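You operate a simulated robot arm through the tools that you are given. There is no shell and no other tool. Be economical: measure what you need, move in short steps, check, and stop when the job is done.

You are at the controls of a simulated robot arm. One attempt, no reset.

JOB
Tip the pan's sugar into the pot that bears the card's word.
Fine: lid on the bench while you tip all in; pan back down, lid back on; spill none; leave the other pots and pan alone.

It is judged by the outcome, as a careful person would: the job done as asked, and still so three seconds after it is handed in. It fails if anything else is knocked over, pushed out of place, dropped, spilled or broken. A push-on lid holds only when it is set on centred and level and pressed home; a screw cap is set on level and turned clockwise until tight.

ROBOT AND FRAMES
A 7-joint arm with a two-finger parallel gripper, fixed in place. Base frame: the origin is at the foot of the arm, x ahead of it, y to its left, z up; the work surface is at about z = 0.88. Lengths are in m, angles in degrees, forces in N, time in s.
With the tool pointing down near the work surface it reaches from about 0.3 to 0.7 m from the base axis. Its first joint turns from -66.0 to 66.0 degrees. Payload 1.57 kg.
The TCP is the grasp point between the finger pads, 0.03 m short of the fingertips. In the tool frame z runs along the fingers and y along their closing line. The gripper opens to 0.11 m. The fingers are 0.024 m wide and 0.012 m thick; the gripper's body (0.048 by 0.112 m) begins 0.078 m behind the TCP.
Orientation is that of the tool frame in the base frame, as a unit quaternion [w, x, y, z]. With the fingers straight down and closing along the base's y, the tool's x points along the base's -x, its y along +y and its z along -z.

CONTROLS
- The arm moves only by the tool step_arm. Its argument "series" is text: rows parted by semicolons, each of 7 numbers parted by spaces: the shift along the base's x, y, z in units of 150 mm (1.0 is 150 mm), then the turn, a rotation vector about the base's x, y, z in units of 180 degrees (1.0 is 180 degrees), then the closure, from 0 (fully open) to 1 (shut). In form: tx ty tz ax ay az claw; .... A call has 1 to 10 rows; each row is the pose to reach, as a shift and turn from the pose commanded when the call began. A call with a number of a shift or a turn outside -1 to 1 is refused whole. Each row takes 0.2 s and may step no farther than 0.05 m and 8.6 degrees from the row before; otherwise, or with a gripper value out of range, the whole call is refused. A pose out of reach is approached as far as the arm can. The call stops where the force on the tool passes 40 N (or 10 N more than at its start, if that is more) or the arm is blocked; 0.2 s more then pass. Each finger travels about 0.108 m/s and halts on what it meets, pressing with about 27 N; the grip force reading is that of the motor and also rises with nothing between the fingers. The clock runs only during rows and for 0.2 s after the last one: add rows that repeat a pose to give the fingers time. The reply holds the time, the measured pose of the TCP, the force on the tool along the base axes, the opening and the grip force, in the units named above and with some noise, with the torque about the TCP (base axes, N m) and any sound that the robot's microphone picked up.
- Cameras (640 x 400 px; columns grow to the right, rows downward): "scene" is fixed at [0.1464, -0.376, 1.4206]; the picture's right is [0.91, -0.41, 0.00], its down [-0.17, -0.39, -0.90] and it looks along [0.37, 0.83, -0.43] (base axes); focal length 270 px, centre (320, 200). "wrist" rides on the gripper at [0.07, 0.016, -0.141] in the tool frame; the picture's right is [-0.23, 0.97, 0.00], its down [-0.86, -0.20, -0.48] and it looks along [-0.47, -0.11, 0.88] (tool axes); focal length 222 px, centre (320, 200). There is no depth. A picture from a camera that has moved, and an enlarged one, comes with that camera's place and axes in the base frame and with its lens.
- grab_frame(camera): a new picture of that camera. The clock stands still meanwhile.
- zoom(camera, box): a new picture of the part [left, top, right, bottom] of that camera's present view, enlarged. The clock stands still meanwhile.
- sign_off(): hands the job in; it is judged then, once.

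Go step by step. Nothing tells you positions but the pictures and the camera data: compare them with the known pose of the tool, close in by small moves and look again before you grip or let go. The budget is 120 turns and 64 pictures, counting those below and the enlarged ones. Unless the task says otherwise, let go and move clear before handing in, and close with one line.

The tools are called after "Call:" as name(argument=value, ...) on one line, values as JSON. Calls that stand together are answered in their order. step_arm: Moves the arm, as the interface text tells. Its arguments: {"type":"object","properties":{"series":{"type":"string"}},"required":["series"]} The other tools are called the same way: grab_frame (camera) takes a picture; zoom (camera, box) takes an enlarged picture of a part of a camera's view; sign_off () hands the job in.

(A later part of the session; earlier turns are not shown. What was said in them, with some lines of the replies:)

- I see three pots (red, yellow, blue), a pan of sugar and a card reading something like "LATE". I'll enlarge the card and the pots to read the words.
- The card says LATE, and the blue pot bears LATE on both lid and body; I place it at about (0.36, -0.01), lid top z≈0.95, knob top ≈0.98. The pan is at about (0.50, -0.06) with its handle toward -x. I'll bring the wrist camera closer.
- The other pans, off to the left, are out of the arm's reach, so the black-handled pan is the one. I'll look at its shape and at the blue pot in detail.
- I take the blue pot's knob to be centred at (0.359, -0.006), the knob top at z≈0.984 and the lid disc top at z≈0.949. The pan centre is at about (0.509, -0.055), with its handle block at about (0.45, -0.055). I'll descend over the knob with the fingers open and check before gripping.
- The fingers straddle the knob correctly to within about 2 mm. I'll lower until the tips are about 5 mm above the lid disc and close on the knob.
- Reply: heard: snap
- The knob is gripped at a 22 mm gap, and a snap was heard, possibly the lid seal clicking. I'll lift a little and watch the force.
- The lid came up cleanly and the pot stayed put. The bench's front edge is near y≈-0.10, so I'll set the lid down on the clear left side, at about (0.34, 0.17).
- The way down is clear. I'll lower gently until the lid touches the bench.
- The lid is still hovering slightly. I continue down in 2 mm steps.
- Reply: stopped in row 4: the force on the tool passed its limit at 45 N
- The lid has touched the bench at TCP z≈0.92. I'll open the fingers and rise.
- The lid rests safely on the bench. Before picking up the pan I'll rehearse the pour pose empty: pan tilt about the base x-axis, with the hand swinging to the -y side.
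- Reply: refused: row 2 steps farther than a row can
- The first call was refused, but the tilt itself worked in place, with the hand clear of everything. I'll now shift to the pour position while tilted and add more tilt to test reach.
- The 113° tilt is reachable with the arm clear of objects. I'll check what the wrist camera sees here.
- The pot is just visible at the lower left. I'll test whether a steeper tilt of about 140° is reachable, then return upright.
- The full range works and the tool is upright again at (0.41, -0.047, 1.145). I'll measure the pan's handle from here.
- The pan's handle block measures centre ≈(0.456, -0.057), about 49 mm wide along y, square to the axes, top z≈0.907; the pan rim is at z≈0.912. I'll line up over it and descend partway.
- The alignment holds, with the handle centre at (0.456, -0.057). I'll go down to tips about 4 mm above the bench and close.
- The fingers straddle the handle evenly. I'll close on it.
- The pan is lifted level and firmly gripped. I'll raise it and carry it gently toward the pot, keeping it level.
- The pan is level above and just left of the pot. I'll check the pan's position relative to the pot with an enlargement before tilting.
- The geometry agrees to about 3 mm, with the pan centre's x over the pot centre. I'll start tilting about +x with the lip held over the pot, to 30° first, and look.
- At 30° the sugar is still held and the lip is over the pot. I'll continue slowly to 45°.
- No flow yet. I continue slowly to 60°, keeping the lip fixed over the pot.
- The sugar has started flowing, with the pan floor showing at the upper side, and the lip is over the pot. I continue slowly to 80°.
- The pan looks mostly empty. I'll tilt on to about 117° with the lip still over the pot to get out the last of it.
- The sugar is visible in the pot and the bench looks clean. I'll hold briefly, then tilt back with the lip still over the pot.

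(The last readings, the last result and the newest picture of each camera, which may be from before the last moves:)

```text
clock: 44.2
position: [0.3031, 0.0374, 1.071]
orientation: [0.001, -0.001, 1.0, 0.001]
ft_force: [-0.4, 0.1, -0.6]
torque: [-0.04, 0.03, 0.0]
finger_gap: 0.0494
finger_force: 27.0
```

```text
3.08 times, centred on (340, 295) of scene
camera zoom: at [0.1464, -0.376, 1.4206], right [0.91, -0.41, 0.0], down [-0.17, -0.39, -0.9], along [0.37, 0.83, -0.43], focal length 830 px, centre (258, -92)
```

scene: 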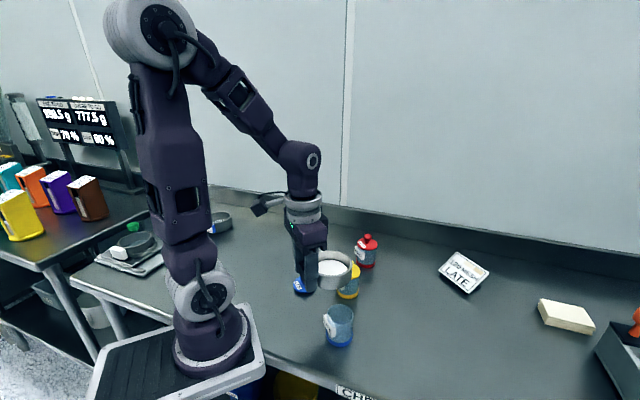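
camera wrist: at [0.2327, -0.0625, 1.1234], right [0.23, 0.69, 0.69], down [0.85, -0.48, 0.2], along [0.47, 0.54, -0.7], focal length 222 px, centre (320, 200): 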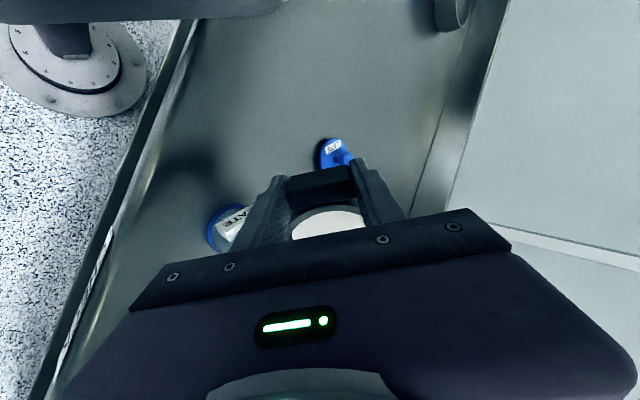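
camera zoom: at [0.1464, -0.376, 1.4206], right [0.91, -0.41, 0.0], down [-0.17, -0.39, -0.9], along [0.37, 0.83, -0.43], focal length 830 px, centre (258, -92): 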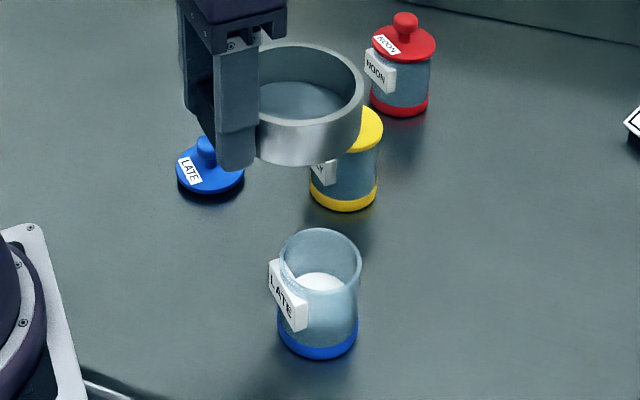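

The pan is empty, the sugar is in the LATE pot, and nothing is spilled. I'll carry the pan back to where it stood.

Call:
step_arm(series="0.1 -0.06 0 0 0 0 1; 0.25 -0.16 0 0 0 0 1; 0.4 -0.26 0 0 0 0 1; 0.55 -0.36 0 0 0 0 1; 0.7 -0.46 0 0 0 0 1; 0.85 -0.55 0 0 0 0 1; 0.95 -0.6 0 0 0 0 1; 0.99 -0.63 0 0 0 0 1; 0.99 -0.63 0 0 0 0 1")

Call:
step_arm(series="0 0 -0.2 0 0 0 1; 0 0 -0.4 0 0 0 1; 0 0 -0.6 0 0 0 1; 0 0 -0.8 0 0 0 1; 0 0 -0.9 0 0 0 1; 0 0 -0.96 0 0 0 1; 0 0 -0.96 0 0 0 1")

Call:
zoom(camera="scene", box=[310, 260, 450, 360])

```text
clock: 46.2
position: [0.4499, -0.0584, 1.0697]
orientation: [0.002, 0.0, 1.0, 0.0]
ft_force: [-0.4, 0.2, -0.6]
torque: [0.03, 0.03, 0.0]
finger_gap: 0.049
finger_force: 27.1
```

```text
clock: 47.8
position: [0.4521, -0.0587, 0.9267]
orientation: [0.001, 0.0, 1.0, 0.001]
ft_force: [0.0, 1.3, -2.4]
torque: [0.04, 0.06, -0.01]
finger_gap: 0.0492
finger_force: 26.9
```

```text
4.00 times, centred on (380, 310) of scene
camera zoom: at [0.1464, -0.376, 1.4206], right [0.91, -0.41, 0.0], down [-0.17, -0.39, -0.9], along [0.37, 0.83, -0.43], focal length 1079 px, centre (80, -240)
```

zoom: 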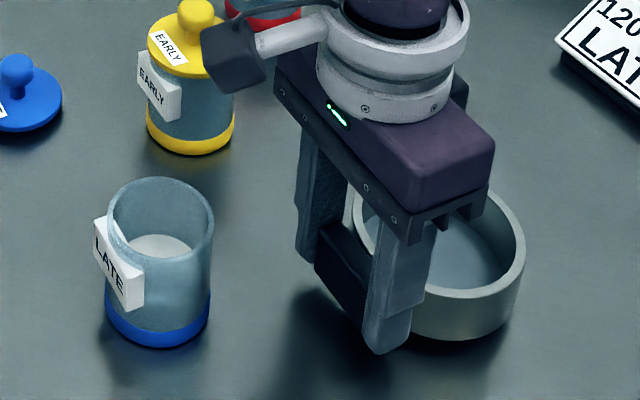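

The pan is about 1 cm above its original spot. I'll lower it gently.

Call:
step_arm(series="0 0.01 -0.03 0 0 0 1; 0 0.01 -0.05 0 0 0 1; 0 0.01 -0.06 0 0 0 1; 0 0.01 -0.067 0 0 0 1; 0 0.01 -0.067 0 0 0 1")

```text
clock: 49.0
position: [0.4517, -0.0564, 0.9169]
orientation: [0.001, 0.0, 1.0, 0.001]
ft_force: [-1.4, 0.0, 8.9]
torque: [-0.14, -0.82, -0.04]
finger_gap: 0.0493
finger_force: 26.8
```

The pan has touched the bench. I'll open the fingers gently and rise clear.

Call:
step_arm(series="0 0 0 0 0 0 0.55; 0 0 0 0 0 0 0.5; 0 0 0 0 0 0 0.4; 0 0 0 0 0 0 0.3; 0 0 0 0 0 0 0.3")

Call:
step_arm(series="0 0 0.15 0 0 0 0.3; 0 0 0.4 0 0 0 0.3; 0 0 0.7 0 0 0 0.3; 0 0 1 0 0 0 0.3; 0 0 1 0 0 0 0.3")

Call:
zoom(camera="scene", box=[260, 230, 450, 360])

```text
clock: 50.2
position: [0.4518, -0.0559, 0.9168]
orientation: [0.002, 0.0, 1.0, 0.0]
ft_force: [0.0, -0.3, 1.6]
torque: [-0.03, -0.03, 0.01]
finger_gap: 0.0771
finger_force: 0.0
```

```text
clock: 51.4
position: [0.4522, -0.0561, 1.0678]
orientation: [0.001, 0.0, 1.0, 0.0]
ft_force: [-0.4, 0.0, -0.9]
torque: [-0.02, -0.04, 0.03]
finger_gap: 0.0769
finger_force: 0.2
```

```text
3.08 times, centred on (355, 295) of scene
camera zoom: at [0.1464, -0.376, 1.4206], right [0.91, -0.41, 0.0], down [-0.17, -0.39, -0.9], along [0.37, 0.83, -0.43], focal length 830 px, centre (212, -92)
```

zoom: 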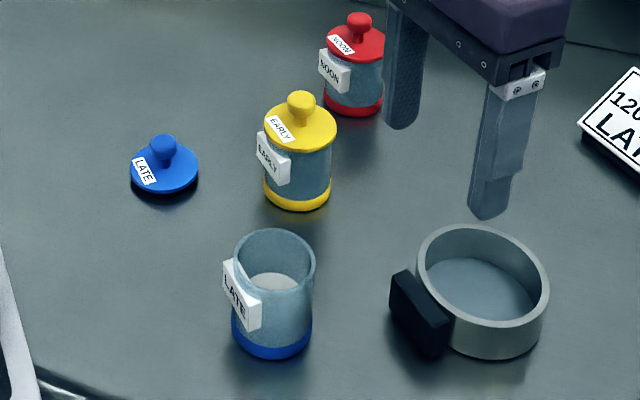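

The pan is back in place. Now I go to the lid at about (0.343, 0.171) and look before gripping.

Call:
step_arm(series="-0.1 0.2 0.1 0 0 0 0.3; -0.2 0.45 0.1 0 0 0 0.35; -0.35 0.7 0.1 0 0 0 0.4; -0.5 0.92 0.1 0 0 0 0.5; -0.6 1 0.1 0 0 0 0.5; -0.6 1 0.1 0 0 0 0.5")

Call:
step_arm(series="-0.06 0.25 0 0 0 0 0.5; -0.125 0.51 -0.1 0 0 0 0.5; -0.125 0.51 -0.35 0 0 0 0.5; -0.125 0.51 -0.6 0 0 0 0.5; -0.125 0.51 -0.8 0 0 0 0.5; -0.125 0.51 -0.8 0 0 0 0.5")

Call:
zoom(camera="scene", box=[250, 230, 350, 300])

Call:
zoom(camera="wrist", box=[220, 90, 420, 230])

```text
clock: 52.8
position: [0.3617, 0.0937, 1.0822]
orientation: [0.001, 0.0, 1.0, 0.002]
ft_force: [-0.2, 0.3, -0.7]
torque: [0.02, -0.01, 0.0]
finger_gap: 0.0549
finger_force: 0.1
```

```text
clock: 54.2
position: [0.341, 0.1715, 0.961]
orientation: [0.002, 0.0, 1.0, 0.001]
ft_force: [0.2, -1.2, -0.3]
torque: [0.03, -0.02, -0.01]
finger_gap: 0.055
finger_force: 0.0
```

```text
5.71 times, centred on (300, 265) of scene
camera zoom: at [0.1464, -0.376, 1.4206], right [0.91, -0.41, 0.0], down [-0.17, -0.39, -0.9], along [0.37, 0.83, -0.43], focal length 1541 px, centre (434, -171)
```

zoom: 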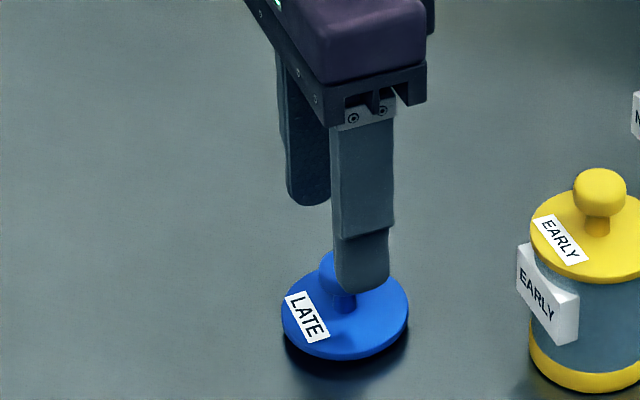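

```text
2.86 times, centred on (320, 160) of wrist
camera zoom: at [0.2711, 0.1868, 1.1016], right [0.23, 0.97, 0.0], down [0.85, -0.2, 0.48], along [0.47, -0.11, -0.88], focal length 635 px, centre (320, 314)
```

zoom: 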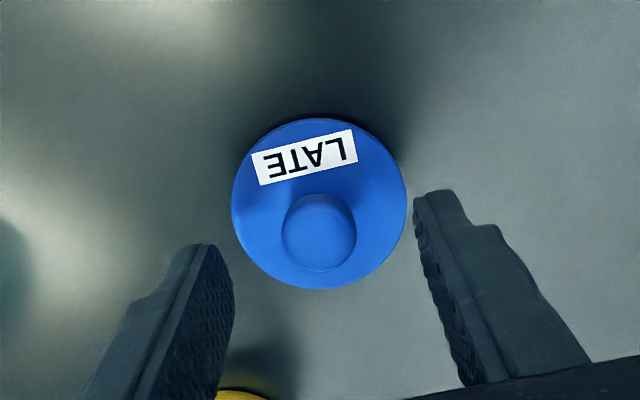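

The knob sits centred between the fingers. I'll lower to the same grip height as before and close.

Call:
step_arm(series="0 0 -0.13 0 0 0 0.5; 0 0 -0.258 0 0 0 0.5; 0 0 -0.258 0 0 0 0.75; 0 0 -0.258 0 0 0 1; 0 0 -0.258 0 0 0 1; 0 0 -0.258 0 0 0 1")

Call:
step_arm(series="0 0 0.1 0 0 0 1; 0 0 0.3 0 0 0 1; 0 0 0.6 0 0 0 1; 0 0 0.9 0 0 0 1; 0 0 0.9 0 0 0 1")

Call:
zoom(camera="scene", box=[250, 190, 390, 350])

```text
clock: 55.6
position: [0.343, 0.1708, 0.923]
orientation: [0.0, 0.001, 1.0, 0.0]
ft_force: [-0.4, -0.9, -0.1]
torque: [0.0, 0.02, -0.04]
finger_gap: 0.022
finger_force: 26.3
```

```text
clock: 56.8
position: [0.3435, 0.1705, 1.0594]
orientation: [0.001, 0.0, 1.0, 0.002]
ft_force: [0.5, 0.5, 0.2]
torque: [-0.01, 0.0, 0.03]
finger_gap: 0.0218
finger_force: 27.1
```

```text
2.50 times, centred on (320, 270) of scene
camera zoom: at [0.1464, -0.376, 1.4206], right [0.91, -0.41, 0.0], down [-0.17, -0.39, -0.9], along [0.37, 0.83, -0.43], focal length 674 px, centre (320, 25)
```

zoom: 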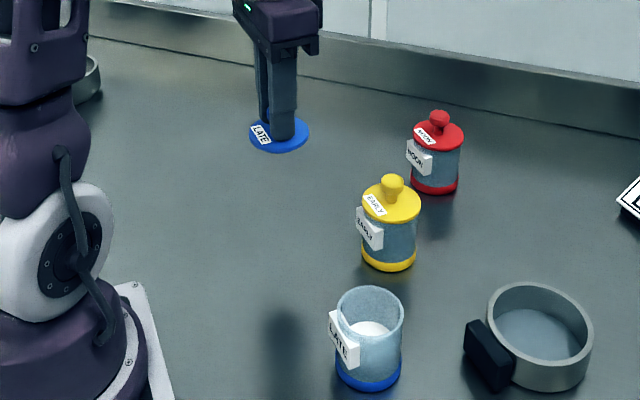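

The lid is up. I'll carry it back over the pot at (0.3605, -0.0065).

Call:
step_arm(series="0.02 -0.2 0 0 0 0 1; 0.05 -0.5 0 0 0 0 1; 0.08 -0.8 0 0 0 0 1; 0.1 -0.98 0 0 0 0 1; 0.11 -1 0 0 0 0 1; 0.11 -1 0 0 0 0 1")

Call:
step_arm(series="0.005 -0.08 0 0 0 0 1; 0.005 -0.178 0 0 0 0 1; 0.005 -0.178 -0.1 0 0 0 1; 0.005 -0.178 -0.2 0 0 0 1; 0.005 -0.178 -0.3 0 0 0 1; 0.005 -0.178 -0.3 0 0 0 1; 0.005 -0.178 -0.3 0 0 0 1")

Call:
zoom(camera="scene", box=[300, 270, 380, 350])

Call:
zoom(camera="wrist", box=[220, 90, 420, 230])

```text
clock: 58.2
position: [0.36, 0.0209, 1.0596]
orientation: [0.001, 0.0, 1.0, 0.001]
ft_force: [0.6, 0.4, -0.5]
torque: [0.02, 0.0, 0.02]
finger_gap: 0.0218
finger_force: 27.0
```

```text
clock: 59.8
position: [0.3588, -0.0056, 1.0146]
orientation: [0.001, 0.0, 1.0, 0.001]
ft_force: [0.4, -0.4, -0.4]
torque: [-0.01, -0.02, -0.01]
finger_gap: 0.0218
finger_force: 26.9
```

```text
5.00 times, centred on (340, 310) of scene
camera zoom: at [0.1464, -0.376, 1.4206], right [0.91, -0.41, 0.0], down [-0.17, -0.39, -0.9], along [0.37, 0.83, -0.43], focal length 1349 px, centre (220, -350)
```

zoom: 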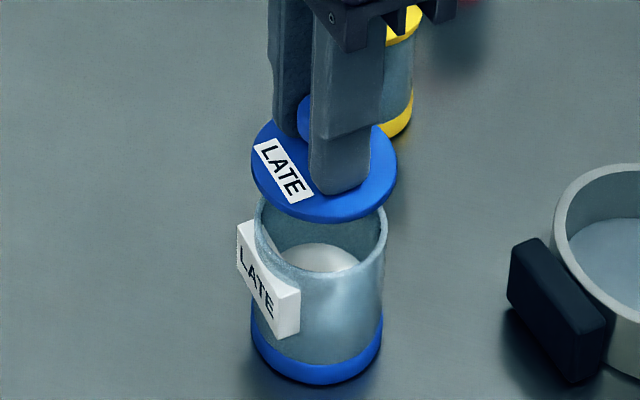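

```text
2.86 times, centred on (320, 160) of wrist
camera zoom: at [0.2889, 0.0107, 1.1539], right [0.23, 0.97, 0.0], down [0.85, -0.2, 0.48], along [0.47, -0.11, -0.88], focal length 635 px, centre (320, 314)
```

zoom: 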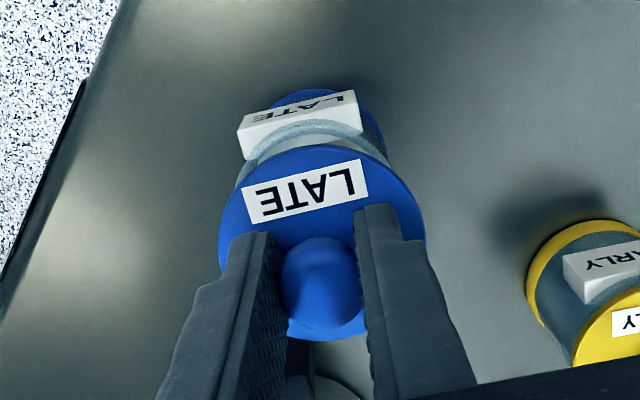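

The lid and pot rim are aligned to within about a millimetre. I'll lower it on and press gently.

Call:
step_arm(series="0.007 -0.003 -0.06 0 0 0 1; 0.007 -0.003 -0.12 0 0 0 1; 0.007 -0.003 -0.15 0 0 0 1; 0.007 -0.003 -0.165 0 0 0 1; 0.007 -0.003 -0.18 0 0 0 1; 0.007 -0.003 -0.19 0 0 0 1; 0.007 -0.003 -0.2 0 0 0 1; 0.007 -0.003 -0.2 0 0 0 1")

Call:
zoom(camera="scene", box=[300, 270, 380, 350])

```text
clock: 61.3
position: [0.3616, -0.0066, 0.9838]
orientation: [0.005, 0.0, 1.0, 0.001]
ft_force: [-2.4, 0.6, 15.9]
torque: [0.01, -0.3, -0.01]
finger_gap: 0.0219
finger_force: 27.0
stopped in row 7: the force on the tool passed its limit at 43 N (the readings are from after the stop); the commanded pose is now the measured one
```

```text
5.00 times, centred on (340, 310) of scene
camera zoom: at [0.1461, -0.376, 1.4206], right [0.91, -0.41, 0.0], down [-0.17, -0.39, -0.9], along [0.37, 0.83, -0.43], focal length 1349 px, centre (220, -350)
```

zoom: 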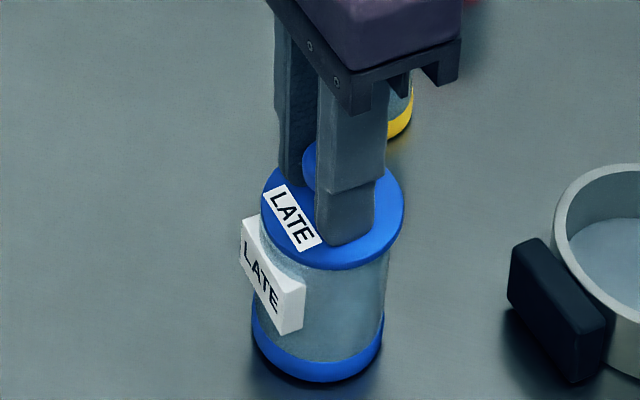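

That doesn't look right: no snap was heard, and the lid sits some 5 mm toward +x with the pot slightly leaning. I'll back off upward and look again.

Call:
step_arm(series="0 0 0.01 0 0 0 1; 0 0 0.03 0 0 0 1; 0 0 0.06 0 0 0 1; 0 0 0.1 0 0 0 1; 0 0 0.1 0 0 0 1")

Call:
zoom(camera="scene", box=[300, 270, 380, 350])

```text
clock: 62.5
position: [0.362, -0.0065, 1.0006]
orientation: [0.002, -0.001, 1.0, 0.002]
ft_force: [0.2, 0.1, 0.3]
torque: [0.01, 0.0, -0.05]
finger_gap: 0.022
finger_force: 27.0
```

```text
5.00 times, centred on (340, 310) of scene
camera zoom: at [0.1464, -0.376, 1.4206], right [0.91, -0.41, 0.0], down [-0.17, -0.39, -0.9], along [0.37, 0.83, -0.43], focal length 1349 px, centre (220, -350)
```

zoom: 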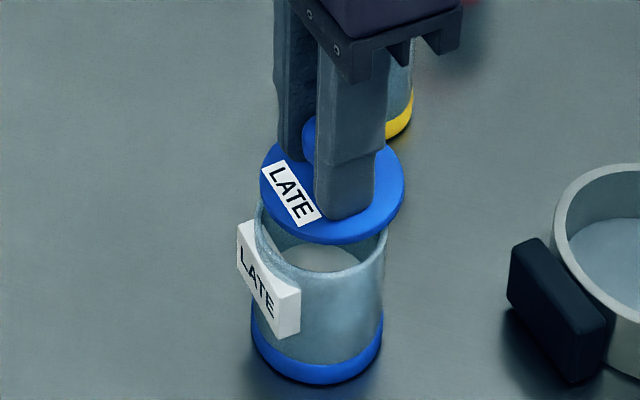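

The pot is back upright in its place, and I still hold the lid. It sits about 4 mm too far in +x, so I'll correct and compare in both views.

Call:
step_arm(series="-0.013 0 0.01 0 0 0 1; -0.026 0 0.02 0 0 0 1; -0.026 0 0.02 0 0 0 1; -0.026 0 0.02 0 0 0 1")

Call:
zoom(camera="scene", box=[300, 270, 380, 350])

Call:
zoom(camera="wrist", box=[260, 100, 380, 220])

```text
clock: 63.5
position: [0.3593, -0.0064, 1.0026]
orientation: [0.003, 0.001, 1.0, 0.002]
ft_force: [-0.2, 0.2, -0.2]
torque: [-0.01, -0.03, 0.01]
finger_gap: 0.0216
finger_force: 27.1
```

```text
5.00 times, centred on (340, 310) of scene
camera zoom: at [0.1464, -0.376, 1.4206], right [0.91, -0.41, 0.0], down [-0.17, -0.39, -0.9], along [0.37, 0.83, -0.43], focal length 1349 px, centre (220, -350)
```

zoom: 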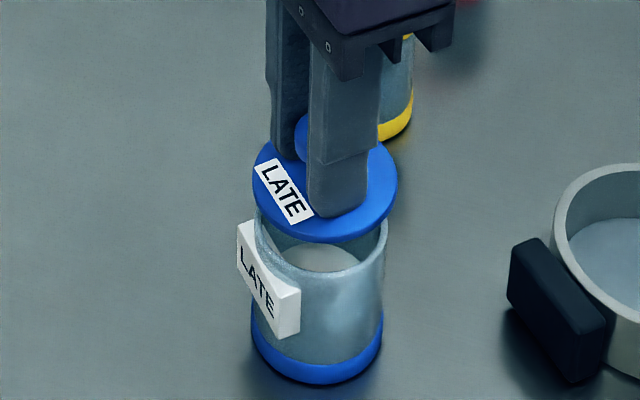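

```text
3.33 times, centred on (320, 160) of wrist
camera zoom: at [0.2872, 0.0098, 1.1421], right [0.23, 0.97, 0.0], down [0.85, -0.2, 0.48], along [0.47, -0.11, -0.88], focal length 740 px, centre (320, 333)
```

zoom: 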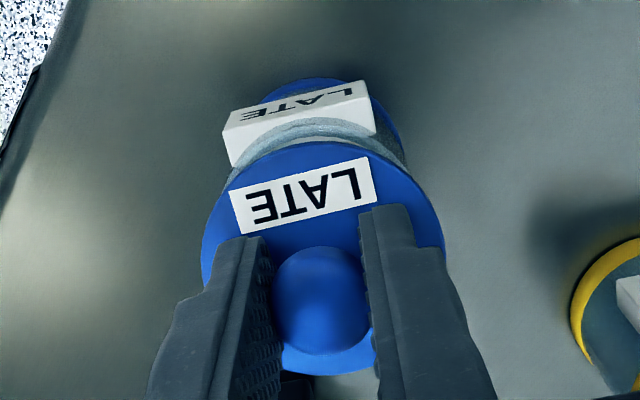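

The lid is now within about 1 mm of centre. I'll nudge the last millimetre and lower in fine steps.

Call:
step_arm(series="-0.006 0.002 -0.03 0 0 0 1; -0.006 0.002 -0.05 0 0 0 1; -0.006 0.002 -0.06 0 0 0 1; -0.006 0.002 -0.07 0 0 0 1; -0.006 0.002 -0.07 0 0 0 1; -0.006 0.002 -0.07 0 0 0 1")

Call:
zoom(camera="scene", box=[310, 285, 370, 345])

```text
clock: 64.9
position: [0.3556, -0.0074, 0.9927]
orientation: [0.003, 0.001, 1.0, 0.002]
ft_force: [1.2, 0.1, 0.6]
torque: [0.0, -0.06, -0.02]
finger_gap: 0.022
finger_force: 26.5
```

```text
6.67 times, centred on (340, 315) of scene
camera zoom: at [0.1464, -0.376, 1.4206], right [0.91, -0.41, 0.0], down [-0.17, -0.39, -0.9], along [0.37, 0.83, -0.43], focal length 1798 px, centre (187, -567)
```

zoom: 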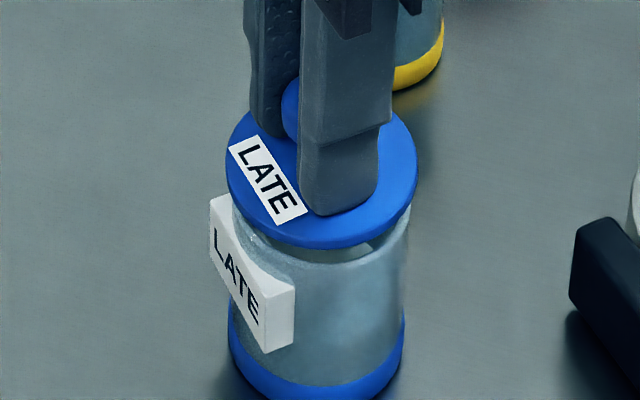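

By the pictures the lid is centred to about 0.5 mm, with roughly 6 mm still to go. I'll lower a little further in fine steps.

Call:
step_arm(series="0 0.003 -0.01 0 0 0 1; 0 0.003 -0.02 0 0 0 1; 0 0.003 -0.027 0 0 0 1; 0 0.003 -0.027 0 0 0 1; 0 0.003 -0.027 0 0 0 1")

Call:
zoom(camera="scene", box=[310, 285, 370, 345])

```text
clock: 66.1
position: [0.3584, -0.0059, 0.9892]
orientation: [0.003, 0.0, 1.0, 0.002]
ft_force: [-0.1, -0.7, -0.9]
torque: [0.03, -0.02, 0.01]
finger_gap: 0.022
finger_force: 26.7
```

```text
6.67 times, centred on (340, 315) of scene
camera zoom: at [0.1464, -0.376, 1.4206], right [0.91, -0.41, 0.0], down [-0.17, -0.39, -0.9], along [0.37, 0.83, -0.43], focal length 1798 px, centre (187, -567)
```

zoom: 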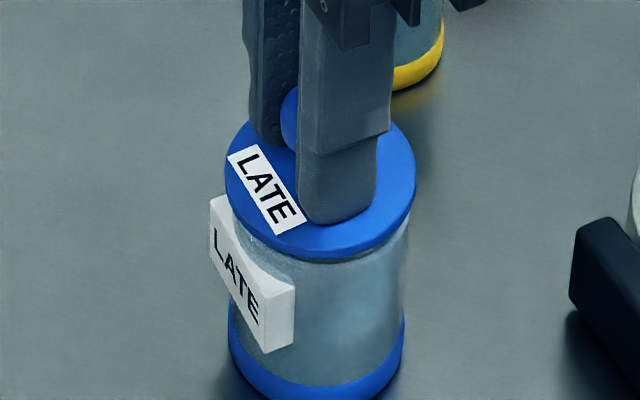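

The lid is centred over the rim, about 3 mm above its seat. I'll press it down in fine steps.

Call:
step_arm(series="0 0 -0.01 0 0 0 1; 0 0 -0.02 0 0 0 1; 0 0 -0.03 0 0 0 1; 0 0 -0.037 0 0 0 1; 0 0 -0.044 0 0 0 1; 0 0 -0.051 0 0 0 1; 0 0 -0.058 0 0 0 1")

Call:
zoom(camera="scene", box=[310, 285, 370, 345])

```text
clock: 67.5
position: [0.3584, -0.0067, 0.9817]
orientation: [0.005, 0.0, 1.0, 0.001]
ft_force: [-0.8, -3.8, 8.9]
torque: [-0.17, 0.33, 0.08]
finger_gap: 0.0217
finger_force: 27.1
heard: snap
stopped in row 7: the force on the tool passed its limit at 45 N (the readings are from after the stop); the commanded pose is now the measured one
```

```text
6.67 times, centred on (340, 315) of scene
camera zoom: at [0.1463, -0.3761, 1.4206], right [0.91, -0.41, 0.0], down [-0.17, -0.39, -0.91], along [0.37, 0.83, -0.43], focal length 1798 px, centre (187, -567)
```

zoom: 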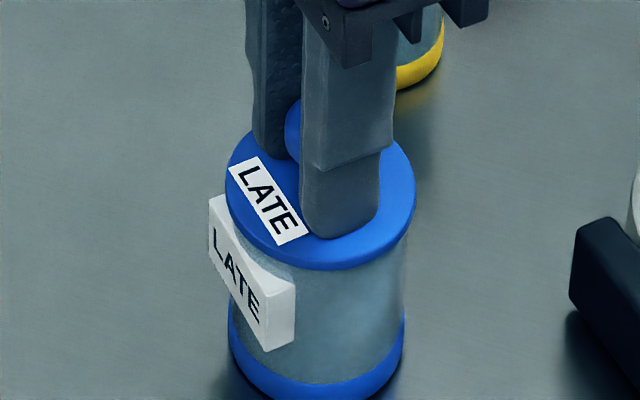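

A snap was heard and the lid sits centred, level and at its original height. I'll release and rise straight up.

Call:
step_arm(series="0 0 0 0 0 0 0.9; 0 0 0 0 0 0 0.7; 0 0 0 0 0 0 0.5; 0 0 0 0 0 0 0.5; 0 0 0.15 0 0 0 0.5; 0 0 0.4 0 0 0 0.5; 0 0 0.7 0 0 0 0.5; 0 0 1 0 0 0 0.5; 0 0 1 0 0 0 0.5")

Call:
zoom(camera="scene", box=[310, 285, 370, 345])

Call:
zoom(camera="wrist", box=[220, 60, 420, 240])

Call:
grab_frame(camera="scene")

```text
clock: 69.5
position: [0.3599, -0.0059, 1.1303]
orientation: [0.004, 0.0, 1.0, 0.001]
ft_force: [0.0, -0.9, -0.1]
torque: [-0.02, 0.01, -0.01]
finger_gap: 0.055
finger_force: 0.0
```

```text
6.67 times, centred on (340, 315) of scene
camera zoom: at [0.1464, -0.376, 1.4206], right [0.91, -0.41, 0.0], down [-0.17, -0.39, -0.9], along [0.37, 0.83, -0.43], focal length 1798 px, centre (187, -567)
```

zoom: 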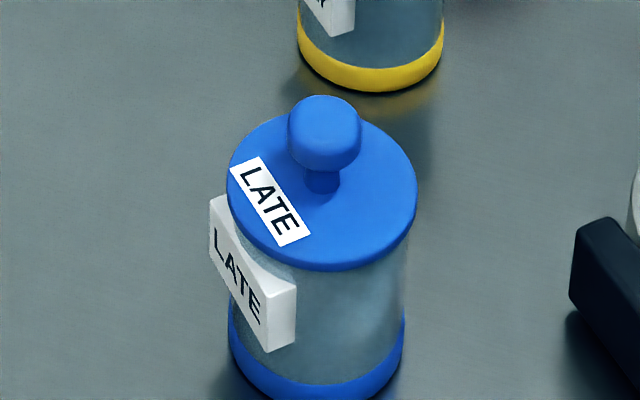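

```text
2.22 times, centred on (320, 150) of wrist
camera zoom: at [0.2885, 0.0111, 1.269], right [0.23, 0.97, 0.0], down [0.85, -0.2, 0.49], along [0.47, -0.11, -0.87], focal length 494 px, centre (320, 311)
```

zoom: 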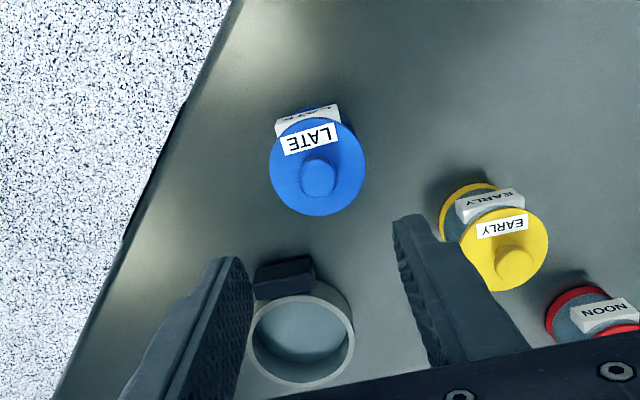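

```text
8 pictures are left
```

scene: 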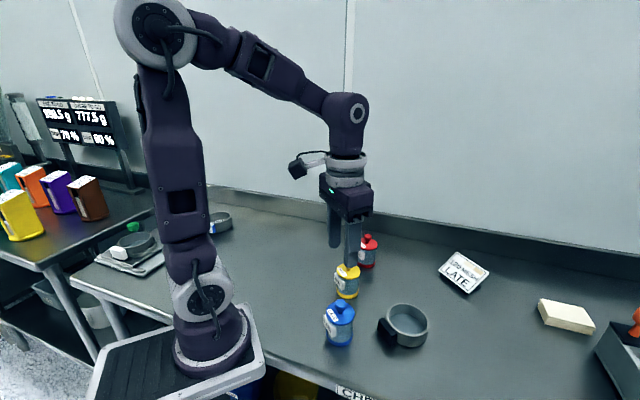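

The blue LATE pot is lidded, level and in place. The empty pan is back on its spot, the bench is clean and the other items are untouched, so I'm handing it in.

Call:
sign_off()

```text
The job is handed in.
```

The pan's sugar is in the blue LATE pot with its lid snapped back on, the empty pan is back where it stood, and I saw no spills and nothing else moved.
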